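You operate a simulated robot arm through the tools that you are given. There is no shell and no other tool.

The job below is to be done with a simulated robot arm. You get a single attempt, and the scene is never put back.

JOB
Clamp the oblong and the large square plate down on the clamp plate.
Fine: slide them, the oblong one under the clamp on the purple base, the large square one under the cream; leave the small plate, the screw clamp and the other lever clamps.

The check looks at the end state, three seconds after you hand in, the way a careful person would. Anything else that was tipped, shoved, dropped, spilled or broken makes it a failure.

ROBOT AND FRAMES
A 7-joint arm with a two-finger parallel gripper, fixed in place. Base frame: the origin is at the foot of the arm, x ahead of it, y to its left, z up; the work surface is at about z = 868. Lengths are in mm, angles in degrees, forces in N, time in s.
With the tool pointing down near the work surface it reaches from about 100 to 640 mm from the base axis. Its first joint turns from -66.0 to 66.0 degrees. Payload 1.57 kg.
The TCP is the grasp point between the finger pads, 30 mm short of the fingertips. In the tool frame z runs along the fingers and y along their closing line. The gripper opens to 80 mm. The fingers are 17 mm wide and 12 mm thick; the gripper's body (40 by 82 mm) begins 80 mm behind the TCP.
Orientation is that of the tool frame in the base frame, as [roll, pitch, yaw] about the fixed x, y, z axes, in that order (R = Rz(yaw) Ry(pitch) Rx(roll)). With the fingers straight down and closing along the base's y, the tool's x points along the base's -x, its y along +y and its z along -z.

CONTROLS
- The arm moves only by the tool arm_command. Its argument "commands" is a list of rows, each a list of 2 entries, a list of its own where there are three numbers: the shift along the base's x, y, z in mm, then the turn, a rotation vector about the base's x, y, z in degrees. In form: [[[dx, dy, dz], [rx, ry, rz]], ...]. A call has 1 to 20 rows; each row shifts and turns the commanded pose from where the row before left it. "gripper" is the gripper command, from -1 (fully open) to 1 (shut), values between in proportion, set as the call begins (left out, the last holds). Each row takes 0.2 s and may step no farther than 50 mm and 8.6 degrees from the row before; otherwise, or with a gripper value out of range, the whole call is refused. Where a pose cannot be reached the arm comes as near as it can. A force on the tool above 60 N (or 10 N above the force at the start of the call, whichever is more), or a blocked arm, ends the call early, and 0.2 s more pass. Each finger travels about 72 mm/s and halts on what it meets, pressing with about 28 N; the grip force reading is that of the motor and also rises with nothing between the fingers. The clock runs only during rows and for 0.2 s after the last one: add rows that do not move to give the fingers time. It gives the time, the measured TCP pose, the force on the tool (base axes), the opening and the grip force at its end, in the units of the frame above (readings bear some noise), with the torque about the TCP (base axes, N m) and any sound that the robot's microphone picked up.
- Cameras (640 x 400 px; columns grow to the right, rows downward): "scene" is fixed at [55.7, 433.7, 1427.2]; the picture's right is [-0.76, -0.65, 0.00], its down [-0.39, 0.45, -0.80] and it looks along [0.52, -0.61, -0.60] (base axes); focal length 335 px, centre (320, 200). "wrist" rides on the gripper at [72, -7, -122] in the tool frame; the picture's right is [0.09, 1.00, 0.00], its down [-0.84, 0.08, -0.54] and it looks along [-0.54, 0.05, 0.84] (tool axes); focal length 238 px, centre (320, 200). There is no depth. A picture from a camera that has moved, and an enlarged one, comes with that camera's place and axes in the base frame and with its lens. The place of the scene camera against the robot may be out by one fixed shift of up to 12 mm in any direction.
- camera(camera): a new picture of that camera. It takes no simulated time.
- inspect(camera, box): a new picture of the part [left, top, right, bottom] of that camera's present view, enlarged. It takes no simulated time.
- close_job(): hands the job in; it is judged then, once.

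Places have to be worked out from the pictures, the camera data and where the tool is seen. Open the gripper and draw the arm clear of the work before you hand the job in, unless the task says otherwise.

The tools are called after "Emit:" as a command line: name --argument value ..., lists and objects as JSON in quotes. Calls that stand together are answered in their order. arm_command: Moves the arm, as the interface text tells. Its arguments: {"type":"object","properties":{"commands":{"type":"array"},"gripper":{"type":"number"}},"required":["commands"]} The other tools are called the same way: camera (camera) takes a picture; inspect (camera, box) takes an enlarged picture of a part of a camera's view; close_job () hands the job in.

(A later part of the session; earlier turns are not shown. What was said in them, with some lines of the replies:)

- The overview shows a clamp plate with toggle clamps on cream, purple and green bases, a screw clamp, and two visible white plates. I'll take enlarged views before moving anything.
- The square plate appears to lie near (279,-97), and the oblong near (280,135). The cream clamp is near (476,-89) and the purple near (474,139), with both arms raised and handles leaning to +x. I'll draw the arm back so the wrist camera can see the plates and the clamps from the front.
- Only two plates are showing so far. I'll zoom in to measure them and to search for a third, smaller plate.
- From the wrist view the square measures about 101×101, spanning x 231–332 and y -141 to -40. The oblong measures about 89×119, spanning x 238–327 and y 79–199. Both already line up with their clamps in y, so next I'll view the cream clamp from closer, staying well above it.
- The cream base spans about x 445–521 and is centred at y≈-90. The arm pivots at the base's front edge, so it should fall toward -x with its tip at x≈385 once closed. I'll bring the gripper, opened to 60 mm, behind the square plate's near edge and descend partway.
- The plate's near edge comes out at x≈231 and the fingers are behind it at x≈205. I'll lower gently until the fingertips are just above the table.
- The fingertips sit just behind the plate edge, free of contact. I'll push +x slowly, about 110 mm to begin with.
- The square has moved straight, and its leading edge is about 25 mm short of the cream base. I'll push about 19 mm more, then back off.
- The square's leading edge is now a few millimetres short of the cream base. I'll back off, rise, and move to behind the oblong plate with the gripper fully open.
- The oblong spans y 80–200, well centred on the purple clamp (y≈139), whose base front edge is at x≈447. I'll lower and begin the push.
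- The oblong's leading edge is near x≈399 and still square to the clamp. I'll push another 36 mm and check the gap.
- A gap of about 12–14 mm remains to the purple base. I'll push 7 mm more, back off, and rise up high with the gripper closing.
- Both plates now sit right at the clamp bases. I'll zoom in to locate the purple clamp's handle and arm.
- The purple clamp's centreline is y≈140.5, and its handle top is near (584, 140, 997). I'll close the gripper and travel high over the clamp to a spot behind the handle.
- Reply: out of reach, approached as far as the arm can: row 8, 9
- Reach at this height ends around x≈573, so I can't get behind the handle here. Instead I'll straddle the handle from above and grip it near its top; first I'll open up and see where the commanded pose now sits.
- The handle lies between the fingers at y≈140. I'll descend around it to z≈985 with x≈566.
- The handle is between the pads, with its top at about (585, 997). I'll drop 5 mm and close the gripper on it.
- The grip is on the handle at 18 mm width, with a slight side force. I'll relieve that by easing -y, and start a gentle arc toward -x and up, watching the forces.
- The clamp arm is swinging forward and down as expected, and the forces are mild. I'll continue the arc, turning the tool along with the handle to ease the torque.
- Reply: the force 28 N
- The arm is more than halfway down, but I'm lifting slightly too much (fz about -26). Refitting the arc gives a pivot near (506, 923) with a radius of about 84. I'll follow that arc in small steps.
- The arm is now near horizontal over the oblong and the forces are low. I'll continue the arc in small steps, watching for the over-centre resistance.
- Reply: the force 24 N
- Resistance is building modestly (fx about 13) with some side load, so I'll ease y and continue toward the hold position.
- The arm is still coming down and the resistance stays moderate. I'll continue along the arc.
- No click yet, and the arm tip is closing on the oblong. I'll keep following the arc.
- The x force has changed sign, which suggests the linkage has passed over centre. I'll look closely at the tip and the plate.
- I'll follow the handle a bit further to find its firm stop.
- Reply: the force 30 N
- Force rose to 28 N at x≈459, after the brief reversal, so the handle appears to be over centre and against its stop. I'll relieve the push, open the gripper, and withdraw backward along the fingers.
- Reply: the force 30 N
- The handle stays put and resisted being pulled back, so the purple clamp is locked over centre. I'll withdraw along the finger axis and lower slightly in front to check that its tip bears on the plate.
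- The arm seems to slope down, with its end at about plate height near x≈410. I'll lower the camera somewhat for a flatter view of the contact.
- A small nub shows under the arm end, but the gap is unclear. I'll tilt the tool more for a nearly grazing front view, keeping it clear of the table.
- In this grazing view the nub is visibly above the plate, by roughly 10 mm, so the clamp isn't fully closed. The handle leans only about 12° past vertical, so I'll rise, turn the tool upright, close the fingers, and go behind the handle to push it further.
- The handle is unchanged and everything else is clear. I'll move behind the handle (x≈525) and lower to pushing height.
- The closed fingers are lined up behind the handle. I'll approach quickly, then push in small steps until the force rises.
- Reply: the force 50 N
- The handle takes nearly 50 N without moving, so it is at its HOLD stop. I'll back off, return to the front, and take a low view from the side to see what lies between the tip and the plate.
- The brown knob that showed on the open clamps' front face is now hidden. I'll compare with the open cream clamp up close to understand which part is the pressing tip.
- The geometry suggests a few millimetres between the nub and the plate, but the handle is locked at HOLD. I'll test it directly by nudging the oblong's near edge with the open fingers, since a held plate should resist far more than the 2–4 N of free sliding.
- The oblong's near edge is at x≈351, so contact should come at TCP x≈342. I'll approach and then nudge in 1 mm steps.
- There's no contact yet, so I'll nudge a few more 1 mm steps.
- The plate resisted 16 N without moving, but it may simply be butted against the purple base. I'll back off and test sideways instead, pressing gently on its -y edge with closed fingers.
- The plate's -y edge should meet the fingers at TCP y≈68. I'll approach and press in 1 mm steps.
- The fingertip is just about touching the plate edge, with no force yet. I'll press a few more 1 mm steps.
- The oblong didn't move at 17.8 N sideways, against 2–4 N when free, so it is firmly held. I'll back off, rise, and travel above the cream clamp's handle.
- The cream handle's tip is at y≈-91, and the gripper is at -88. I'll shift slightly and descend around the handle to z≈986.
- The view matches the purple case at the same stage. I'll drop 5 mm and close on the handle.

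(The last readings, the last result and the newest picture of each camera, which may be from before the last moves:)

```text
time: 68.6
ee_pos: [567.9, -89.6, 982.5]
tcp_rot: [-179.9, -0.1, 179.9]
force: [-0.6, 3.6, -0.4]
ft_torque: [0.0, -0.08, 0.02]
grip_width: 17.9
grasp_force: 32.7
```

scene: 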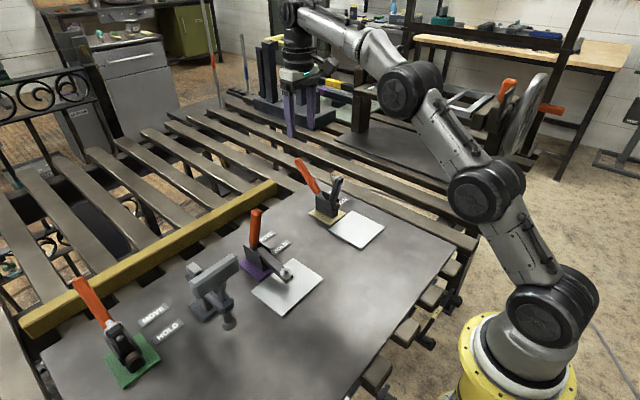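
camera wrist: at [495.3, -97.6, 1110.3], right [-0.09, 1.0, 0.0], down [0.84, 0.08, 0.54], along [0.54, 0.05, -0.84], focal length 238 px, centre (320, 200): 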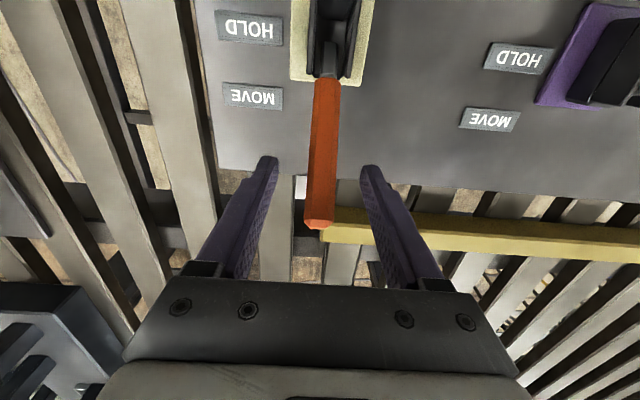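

The grip is solid with only a small side force. I'll replay the arc that worked on the purple clamp, first half.

Emit:
arm_command --commands '[[[0, 0.5, 0], [0, 0, 0]], [[-3, 0, 2.9], [0, 0, 0]], [[-3, 0, 2.9], [0, 0, 0]], [[-2.8, 0, 2.2], [0, 0, 0]], [[-2.8, 0, 2.2], [0, 0, 0]], [[0, 0, 0], [0, -4, 0]], [[-3.2, 0, 2], [0, -2, 0]], [[-3.2, 0, 1.8], [0, -2, 0]], [[-3.5, 0, 1.8], [0, -2, 0]], [[-3.5, 0, 1.7], [0, -2, 0]], [[-3.5, 0, 1.4], [0, -2, 0]], [[-3.5, 0, 1.4], [0, -2, 0]], [[-3.5, 0, 1.2], [0, -2, 0]], [[-3.5, 0, 1.1], [0, -2, 0]], [[0, 0, 0], [0, 0, 0]]]'

Emit:
inspect --camera "scene" --box '[240, 80, 400, 250]'

```text
time: 71.8
ee_pos: [529.6, -89.5, 1004.7]
tcp_rot: [180.0, 20.0, -180.0]
force: [4.8, 11.6, -2.6]
ft_torque: [0.02, -0.5, 0.0]
grip_width: 18.0
grasp_force: 32.4
```

```text
2.35 times, centred on (320, 165) of scene
camera zoom: at [55.9, 434.0, 1427.1], right [-0.76, -0.65, 0.0], down [-0.39, 0.45, -0.8], along [0.52, -0.61, -0.6], focal length 788 px, centre (320, 282)
```

zoom: 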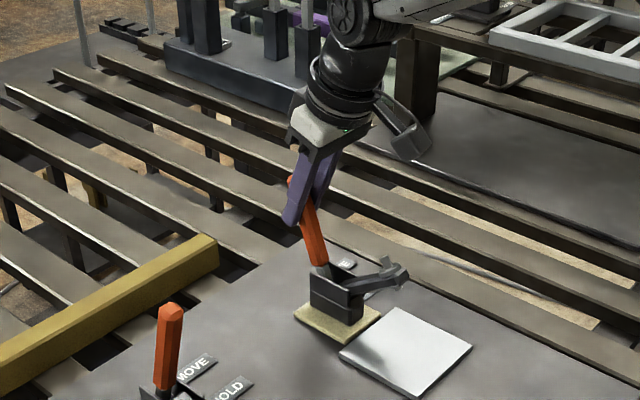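

The cream arm is swinging down over the square with low forces. I'll continue the arc with a small y correction.

Emit:
arm_command --commands '[[[-3.7, 0.8, 0.9], [0, -2, 0]], [[-3.7, 0.4, 0.8], [0, -2, 0]], [[-3.5, 0, 0.8], [0, -2, 0]], [[-3.5, 0, 0.7], [0, -2, 0]], [[-3.7, 0, 0.6], [0, -2, 0]], [[-3.7, 0, 0.6], [0, -2, 0]], [[-3.5, 0, 0.4], [0, -2, 0]], [[-3.5, 0, 0.3], [0, -2, 0]], [[-3, 0, -0.1], [0, -1, 0]], [[-3, 0, -0.3], [0, -1, 0]], [[-3, 0, -0.4], [0, -1, 0]], [[-3, 0, -0.6], [0, -1, 0]], [[0, 0, 0], [0, 0, 0]]]'

Emit:
inspect --camera "scene" --box '[240, 80, 400, 250]'

```text
time: 74.6
ee_pos: [488.0, -90.1, 1008.6]
tcp_rot: [-180.0, 39.8, 180.0]
force: [16.5, -4.3, -5.6]
ft_torque: [0.14, -0.8, 0.0]
grip_width: 18.1
grasp_force: 32.6
```

```text
2.35 times, centred on (320, 165) of scene
camera zoom: at [56.2, 433.5, 1427.2], right [-0.76, -0.65, 0.0], down [-0.39, 0.45, -0.8], along [0.52, -0.61, -0.6], focal length 788 px, centre (320, 282)
```

zoom: 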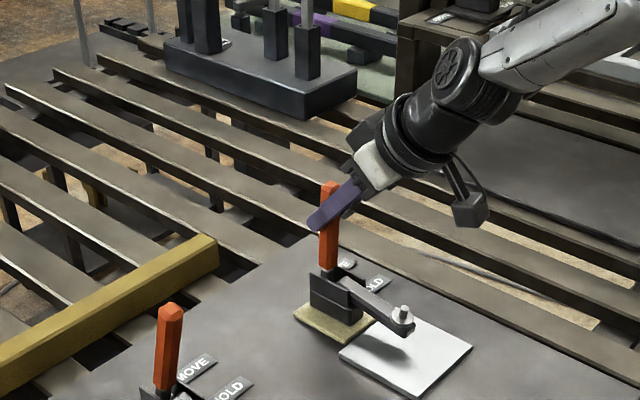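

It matches the purple clamp at the same stage. I'll finish the arc to the HOLD stop.

Emit:
arm_command --commands '[[[-3.5, 0, -0.6], [0, -1, 0]], [[-3.5, 0, -0.7], [0, -1, 0]], [[-3.5, 0, -1], [0, -1, 0]], [[-3.5, 0, -1], [0, -1, 0]], [[-3.5, 0, -1.2], [0, -1, 0]], [[-3.5, 0, -1.2], [0, -1, 0]], [[0, 0, 0], [0, 0, 0]]]'

Emit:
arm_command --commands '[[[-2.5, 0, 0.3], [0, -0.5, 0]], [[-2.5, 0, -0.8], [0, -0.5, 0]], [[-2.5, 0, -1.0], [0, -0.5, 0]], [[-2.5, 0, -1.0], [0, -0.5, 0]], [[0, 0, 0], [0, 0, 0]]]'

Emit:
inspect --camera "scene" --box '[240, 120, 400, 270]'

```text
time: 76.2
ee_pos: [466.7, -89.4, 1004.9]
tcp_rot: [-179.9, 46.1, -179.9]
force: [-4.2, -7.7, 16.7]
ft_torque: [0.32, -0.88, 0.11]
grip_width: 17.9
grasp_force: 32.4
```

```text
time: 77.4
ee_pos: [459.1, -89.8, 1000.7]
tcp_rot: [-179.8, 48.2, -179.9]
force: [29.2, -3.6, 5.5]
ft_torque: [0.11, -0.34, 0.06]
grip_width: 17.8
grasp_force: 32.3
```

```text
2.67 times, centred on (320, 195) of scene
camera zoom: at [56.5, 433.6, 1427.2], right [-0.76, -0.65, 0.0], down [-0.39, 0.45, -0.8], along [0.52, -0.61, -0.6], focal length 894 px, centre (320, 213)
```

zoom: 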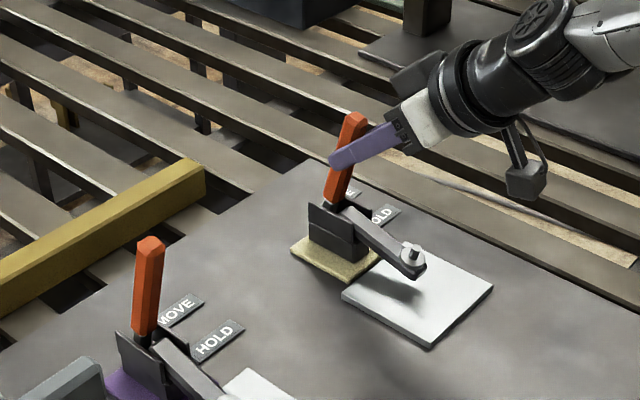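

The signature is the same as on purple: the force reverses, then a firm stop at x≈459 with 29 N. I'll relieve the push, open, and withdraw along the fingers.

Emit:
arm_command --commands '[[[3, 0, 0.5], [0, 0, 0]], [[0, 0, 0], [0, 0, 0]]]'

Emit:
arm_command --commands '[[[0, 0, 0], [0, 0, 0]], [[0, 0, 0], [0, 0, 0]], [[0, 0, 0], [0, 0, 0]]]' --gripper -0.4

Emit:
arm_command --commands '[[[-15, 0, 13], [0, 0, 0]], [[-22.6, 0, 19.7], [0, 0, 0]], [[-30, 0, 26], [0, 0, 0]], [[-30, 0, 26], [0, 0, 0]], [[-40, 0, 0], [0, 0, 0]], [[-10, 0, -40], [0, 0, 0]], [[0, 0, -40], [0, 0, 0]], [[0, 0, -30], [0, -8, 0]], [[0, 0, 0], [0, -7, 0]], [[0, 0, 0], [0, 0, 0]]]'

Emit:
camera --camera "scene"

Emit:
inspect --camera "wrist" --box '[250, 90, 390, 190]'

```text
time: 78.0
ee_pos: [461.2, -89.8, 1001.1]
tcp_rot: [-179.9, 47.8, -179.9]
force: [-20.4, -4.6, 22.7]
ft_torque: [0.02, 0.13, -0.05]
grip_width: 17.9
grasp_force: 32.8
```

```text
time: 78.8
ee_pos: [460.2, -88.9, 1000.0]
tcp_rot: [180.0, 47.8, -179.9]
force: [0.5, 0.7, -0.2]
ft_torque: [-0.02, 0.04, -0.01]
grip_width: 55.8
grasp_force: 0.0
```

```text
time: 81.0
ee_pos: [312.4, -90.3, 976.4]
tcp_rot: [-180.0, 62.9, 179.9]
force: [0.1, 0.3, -0.2]
ft_torque: [0.02, -0.03, -0.01]
grip_width: 56.2
grasp_force: 0.1
```

```text
taken
```

scene: 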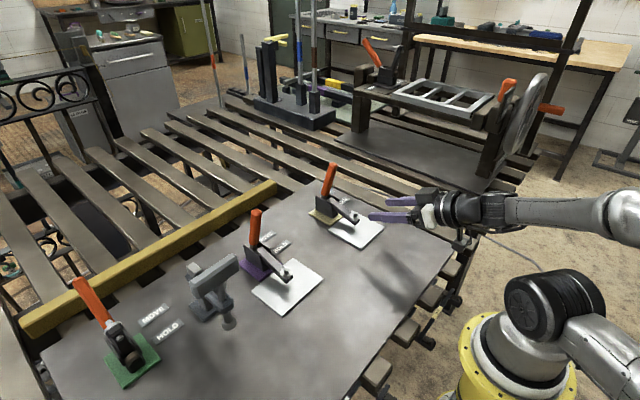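

```text
4.00 times, centred on (320, 140) of wrist
camera zoom: at [171.1, -96.8, 967.5], right [-0.04, 1.0, -0.08], down [-0.1, 0.08, 0.99], along [0.99, 0.05, 0.1], focal length 953 px, centre (320, 440)
```

zoom: 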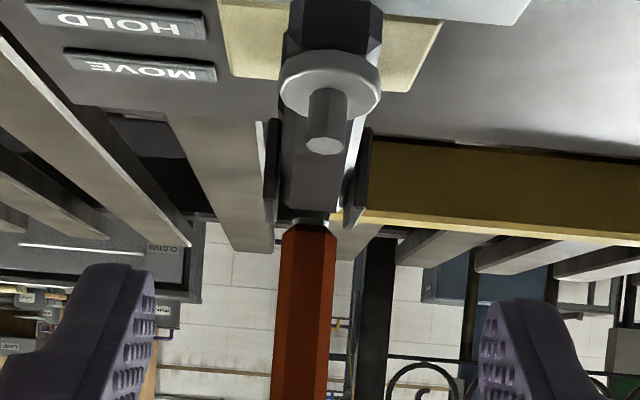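

The cream handle stays upright at HOLD and its arm lies over the square. I'll straighten the tool high up, then run the same sideways hold test on the square from its +y side.

Emit:
arm_command --commands '[[[-5, 0, 40], [0, 0, 0]], [[-5, 0, 45], [0, 8, 0]], [[0, 0, 45], [0, 8, 0]], [[0, 20, 0], [0, 8, 0]], [[0, 20, 0], [0, 8, 0]], [[0, 30, 0], [0, 8, 0]], [[20, 20, 0], [0, 8, 0]], [[30, 0, 0], [0, 8, 0]], [[40, 0, 0], [0, 7, 0]], [[0, 0, -40], [0, 0, 0]], [[0, 0, -45], [0, 0, 0]], [[0, 0, -45], [0, 0, 0]], [[0, 0, -45], [0, 0, 0]], [[0, 0, -20], [0, 0, 0]], [[0, 0, 0], [0, 0, 0]]]' --gripper 1

Emit:
camera --camera "wrist"

Emit:
camera --camera "scene"

```text
time: 84.2
ee_pos: [392.6, 0.3, 911.5]
tcp_rot: [179.9, -0.2, -179.9]
force: [0.7, -0.2, -0.1]
ft_torque: [-0.01, -0.02, 0.0]
grip_width: 0.0
grasp_force: 20.8
```

```text
taken
camera wrist: at [320.8, -6.7, 1032.8], right [-0.09, 1.0, 0.0], down [0.84, 0.08, 0.54], along [0.54, 0.05, -0.84], focal length 238 px, centre (320, 200)
```

wrist: 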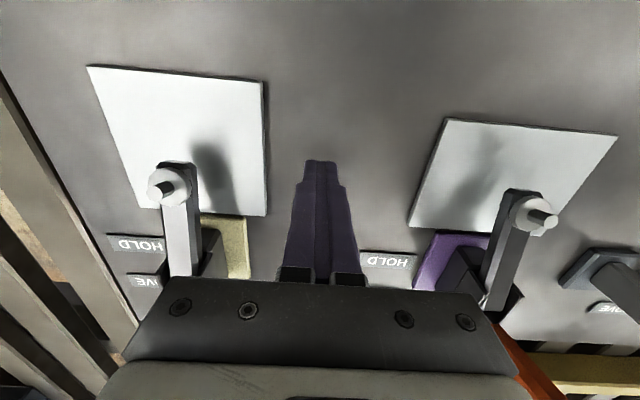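

```text
taken
```

scene: 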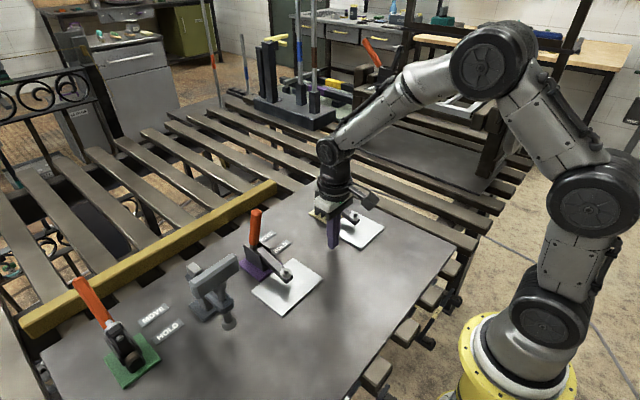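

Both arms lie over their plates alike. I'll lower to edge height and press gently toward -y on the square's edge, with contact expected at TCP y≈-28.

Emit:
arm_command --commands '[[[0, 0, -10], [0, 0, 0]], [[0, -10, 0], [0, 0, 0]], [[0, -10, 0], [0, 0, 0]], [[0, -4, 0], [0, 0, 0]], [[0, -1, 0], [0, 0, 0]], [[0, -1, 0], [0, 0, 0]], [[0, -1, 0], [0, 0, 0]], [[0, 0, 0], [0, 0, 0]]]'

Emit:
inspect --camera "wrist" --box '[200, 60, 400, 240]'

```text
time: 86.0
ee_pos: [391.7, -26.6, 900.4]
tcp_rot: [-180.0, -0.1, 180.0]
force: [1.0, -0.9, 0.2]
ft_torque: [-0.01, -0.02, -0.01]
grip_width: 0.0
grasp_force: 21.0
```

```text
2.22 times, centred on (300, 150) of wrist
camera zoom: at [320.6, -33.5, 1023.0], right [-0.09, 1.0, 0.0], down [0.84, 0.08, 0.54], along [0.54, 0.05, -0.84], focal length 530 px, centre (364, 311)
```

zoom: 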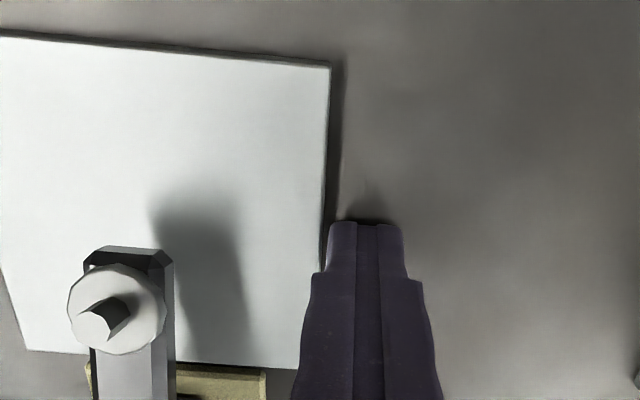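

The fingertip is almost at the edge with no force so far. I'll add single-millimetre steps.

Emit:
arm_command --commands '[[[0, -1, 0], [0, 0, 0]], [[0, -1, 0], [0, 0, 0]], [[0, 0, 0], [0, 0, 0]]]'

Emit:
arm_command --commands '[[[0, -1, 0], [0, 0, 0]], [[0, 0, 0], [0, 0, 0]]]'

Emit:
inspect --camera "wrist" --box '[200, 60, 400, 240]'

```text
time: 86.8
ee_pos: [392.1, -28.1, 899.8]
tcp_rot: [-180.0, -0.2, 180.0]
force: [0.0, 0.7, -0.6]
ft_torque: [-0.01, 0.0, 0.01]
grip_width: 0.0
grasp_force: 21.2
```

```text
time: 87.4
ee_pos: [391.9, -30.5, 900.8]
tcp_rot: [-180.0, -0.2, -180.0]
force: [0.8, -0.1, 0.0]
ft_torque: [0.01, 0.0, 0.01]
grip_width: 0.1
grasp_force: 21.1
```

```text
2.22 times, centred on (300, 150) of wrist
camera zoom: at [320.5, -36.4, 1023.0], right [-0.09, 1.0, 0.0], down [0.84, 0.08, 0.54], along [0.54, 0.05, -0.84], focal length 530 px, centre (364, 311)
```

zoom: 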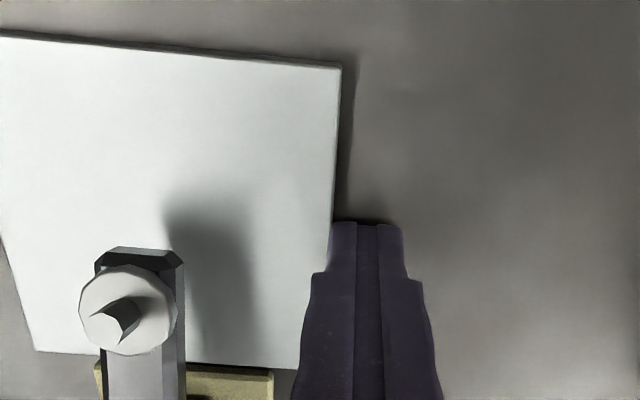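

Still no contact force, and the edge now appears to meet the finger. I'll take two more small steps.

Emit:
arm_command --commands '[[[0, -1, 0], [0, 0, 0]], [[0, 0, 0], [0, 0, 0]]]'

Emit:
arm_command --commands '[[[0, -1, 0], [0, 0, 0]], [[0, 0, 0], [0, 0, 0]]]'

Emit:
inspect --camera "wrist" --box '[200, 60, 400, 240]'

```text
time: 88.0
ee_pos: [391.4, -29.3, 900.0]
tcp_rot: [-180.0, -0.3, -180.0]
force: [-0.1, 7.2, -0.3]
ft_torque: [0.16, 0.01, 0.01]
grip_width: 0.0
grasp_force: 21.2
```

```text
time: 88.6
ee_pos: [392.2, -30.0, 900.0]
tcp_rot: [179.9, -0.2, -180.0]
force: [0.2, 20.7, 2.4]
ft_torque: [0.57, -0.02, 0.01]
grip_width: 0.2
grasp_force: 21.8
```

```text
2.22 times, centred on (300, 150) of wrist
camera zoom: at [320.4, -36.9, 1022.9], right [-0.09, 1.0, 0.0], down [0.84, 0.08, 0.54], along [0.54, 0.05, -0.84], focal length 530 px, centre (364, 311)
```

zoom: 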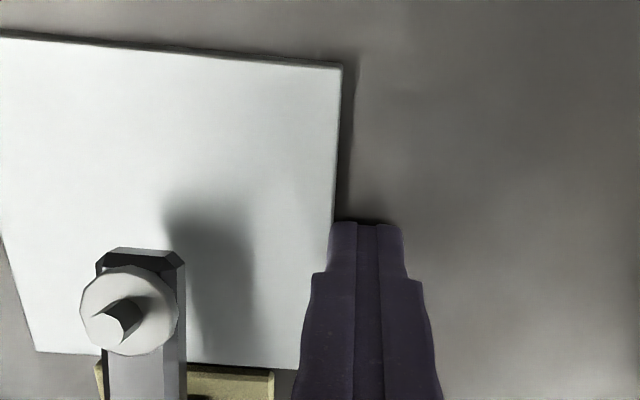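

The square holds against 20.7 N without shifting, so it is clamped too. I'll back off, rise clear, open the gripper, and take final pictures.

Emit:
arm_command --commands '[[[0, 8, 0], [0, 0, 0]], [[0, 20, 0], [0, 0, 0]], [[0, 10, 30], [0, 0, 0]], [[0, 0, 45], [0, 0, 0]], [[0, 0, 50], [0, 0, 0]], [[0, 0, 50], [0, 0, 0]], [[0, 0, 50], [0, 0, 0]], [[-40, 0, 20], [0, 0, 0]], [[-45, 0, 0], [0, 0, 0]], [[-45, 0, 0], [0, 0, 0]], [[-30, 0, 0], [0, 0, 0]], [[0, 0, 0], [0, 0, 0]]]'

Emit:
arm_command --commands '[[[0, 0, 0], [0, 0, 0]], [[0, 0, 0], [0, 0, 0]], [[0, 0, 0], [0, 0, 0]], [[0, 0, 0], [0, 0, 0]]]' --gripper -1

Emit:
camera --camera "scene"

Emit:
camera --camera "wrist"

Emit:
inspect --camera "scene" --box '[220, 140, 400, 325]'

```text
time: 91.2
ee_pos: [232.4, 7.0, 1144.4]
tcp_rot: [180.0, -0.2, -179.9]
force: [0.1, 0.5, 0.3]
ft_torque: [-0.01, 0.05, 0.0]
grip_width: 0.0
grasp_force: 20.9
```

```text
time: 92.2
ee_pos: [232.0, 6.7, 1144.8]
tcp_rot: [-180.0, -0.2, -179.9]
force: [0.3, 0.1, -0.2]
ft_torque: [-0.04, -0.03, -0.01]
grip_width: 80.1
grasp_force: 0.1
```

```text
taken
```

scene: 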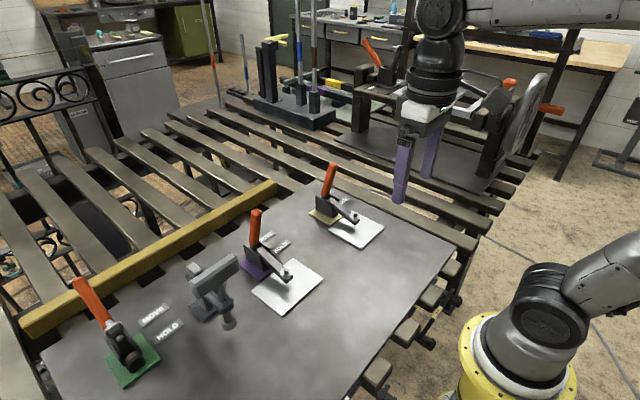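

```text
taken
camera wrist: at [160.4, -0.3, 1267.5], right [-0.09, 1.0, 0.0], down [0.84, 0.08, 0.54], along [0.54, 0.05, -0.84], focal length 238 px, centre (320, 200)
```

wrist: 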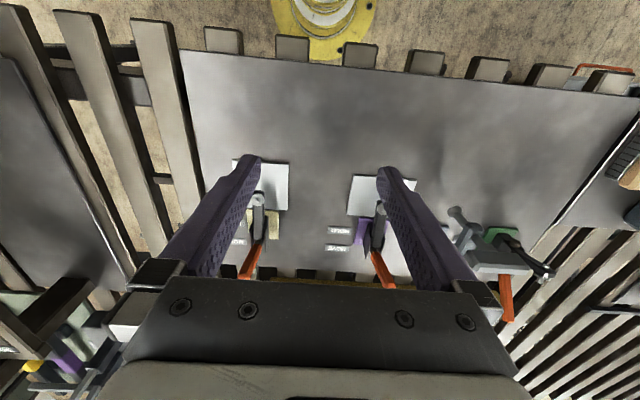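

```text
2.16 times, centred on (310, 232) of scene
camera zoom: at [55.7, 433.7, 1427.2], right [-0.76, -0.65, 0.0], down [-0.39, 0.45, -0.8], along [0.52, -0.61, -0.6], focal length 724 px, centre (342, 130)
```

zoom: 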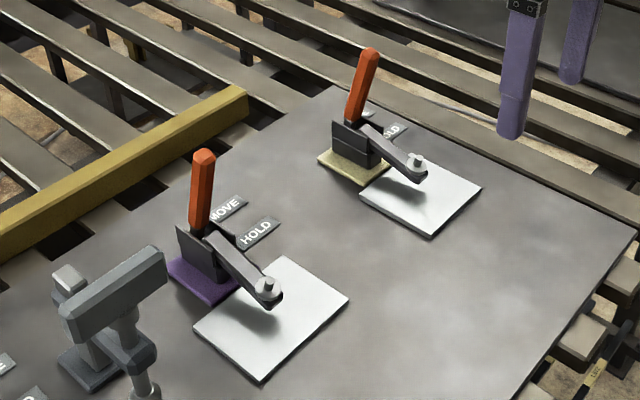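

Both plates are under their clamps with the handles at HOLD. The screw clamp and green clamp are where they started, the gripper is open, and the arm is clear, so I'm handing the job in.

Emit:
close_job

```text
The job is handed in.
```

I slid the oblong plate under the purple clamp and the large square plate under the cream one, then closed both clamps to HOLD, and the job is handed in.

- **Hold test:** I pressed each plate sideways once its clamp was shut. The oblong didn't move at about 18 N and the square didn't move at about 21 N. Both slid at roughly 2–4 N when loose.
- **Possible gap:** a low front view suggested up to about 10 mm between the purple clamp's tip and the oblong. That doesn't fit with how firmly the plate held, so I trusted the push test. I didn't check the cream clamp's tip that closely.
- **Extra force:** to check the purple handle was fully closed, I pushed it with about 50 N. It didn't move.
- **Everything else:** the screw clamp and the green clamp look unchanged in the final pictures. I never saw the small plate in any picture.

I opened the gripper and moved the arm clear before handing in.
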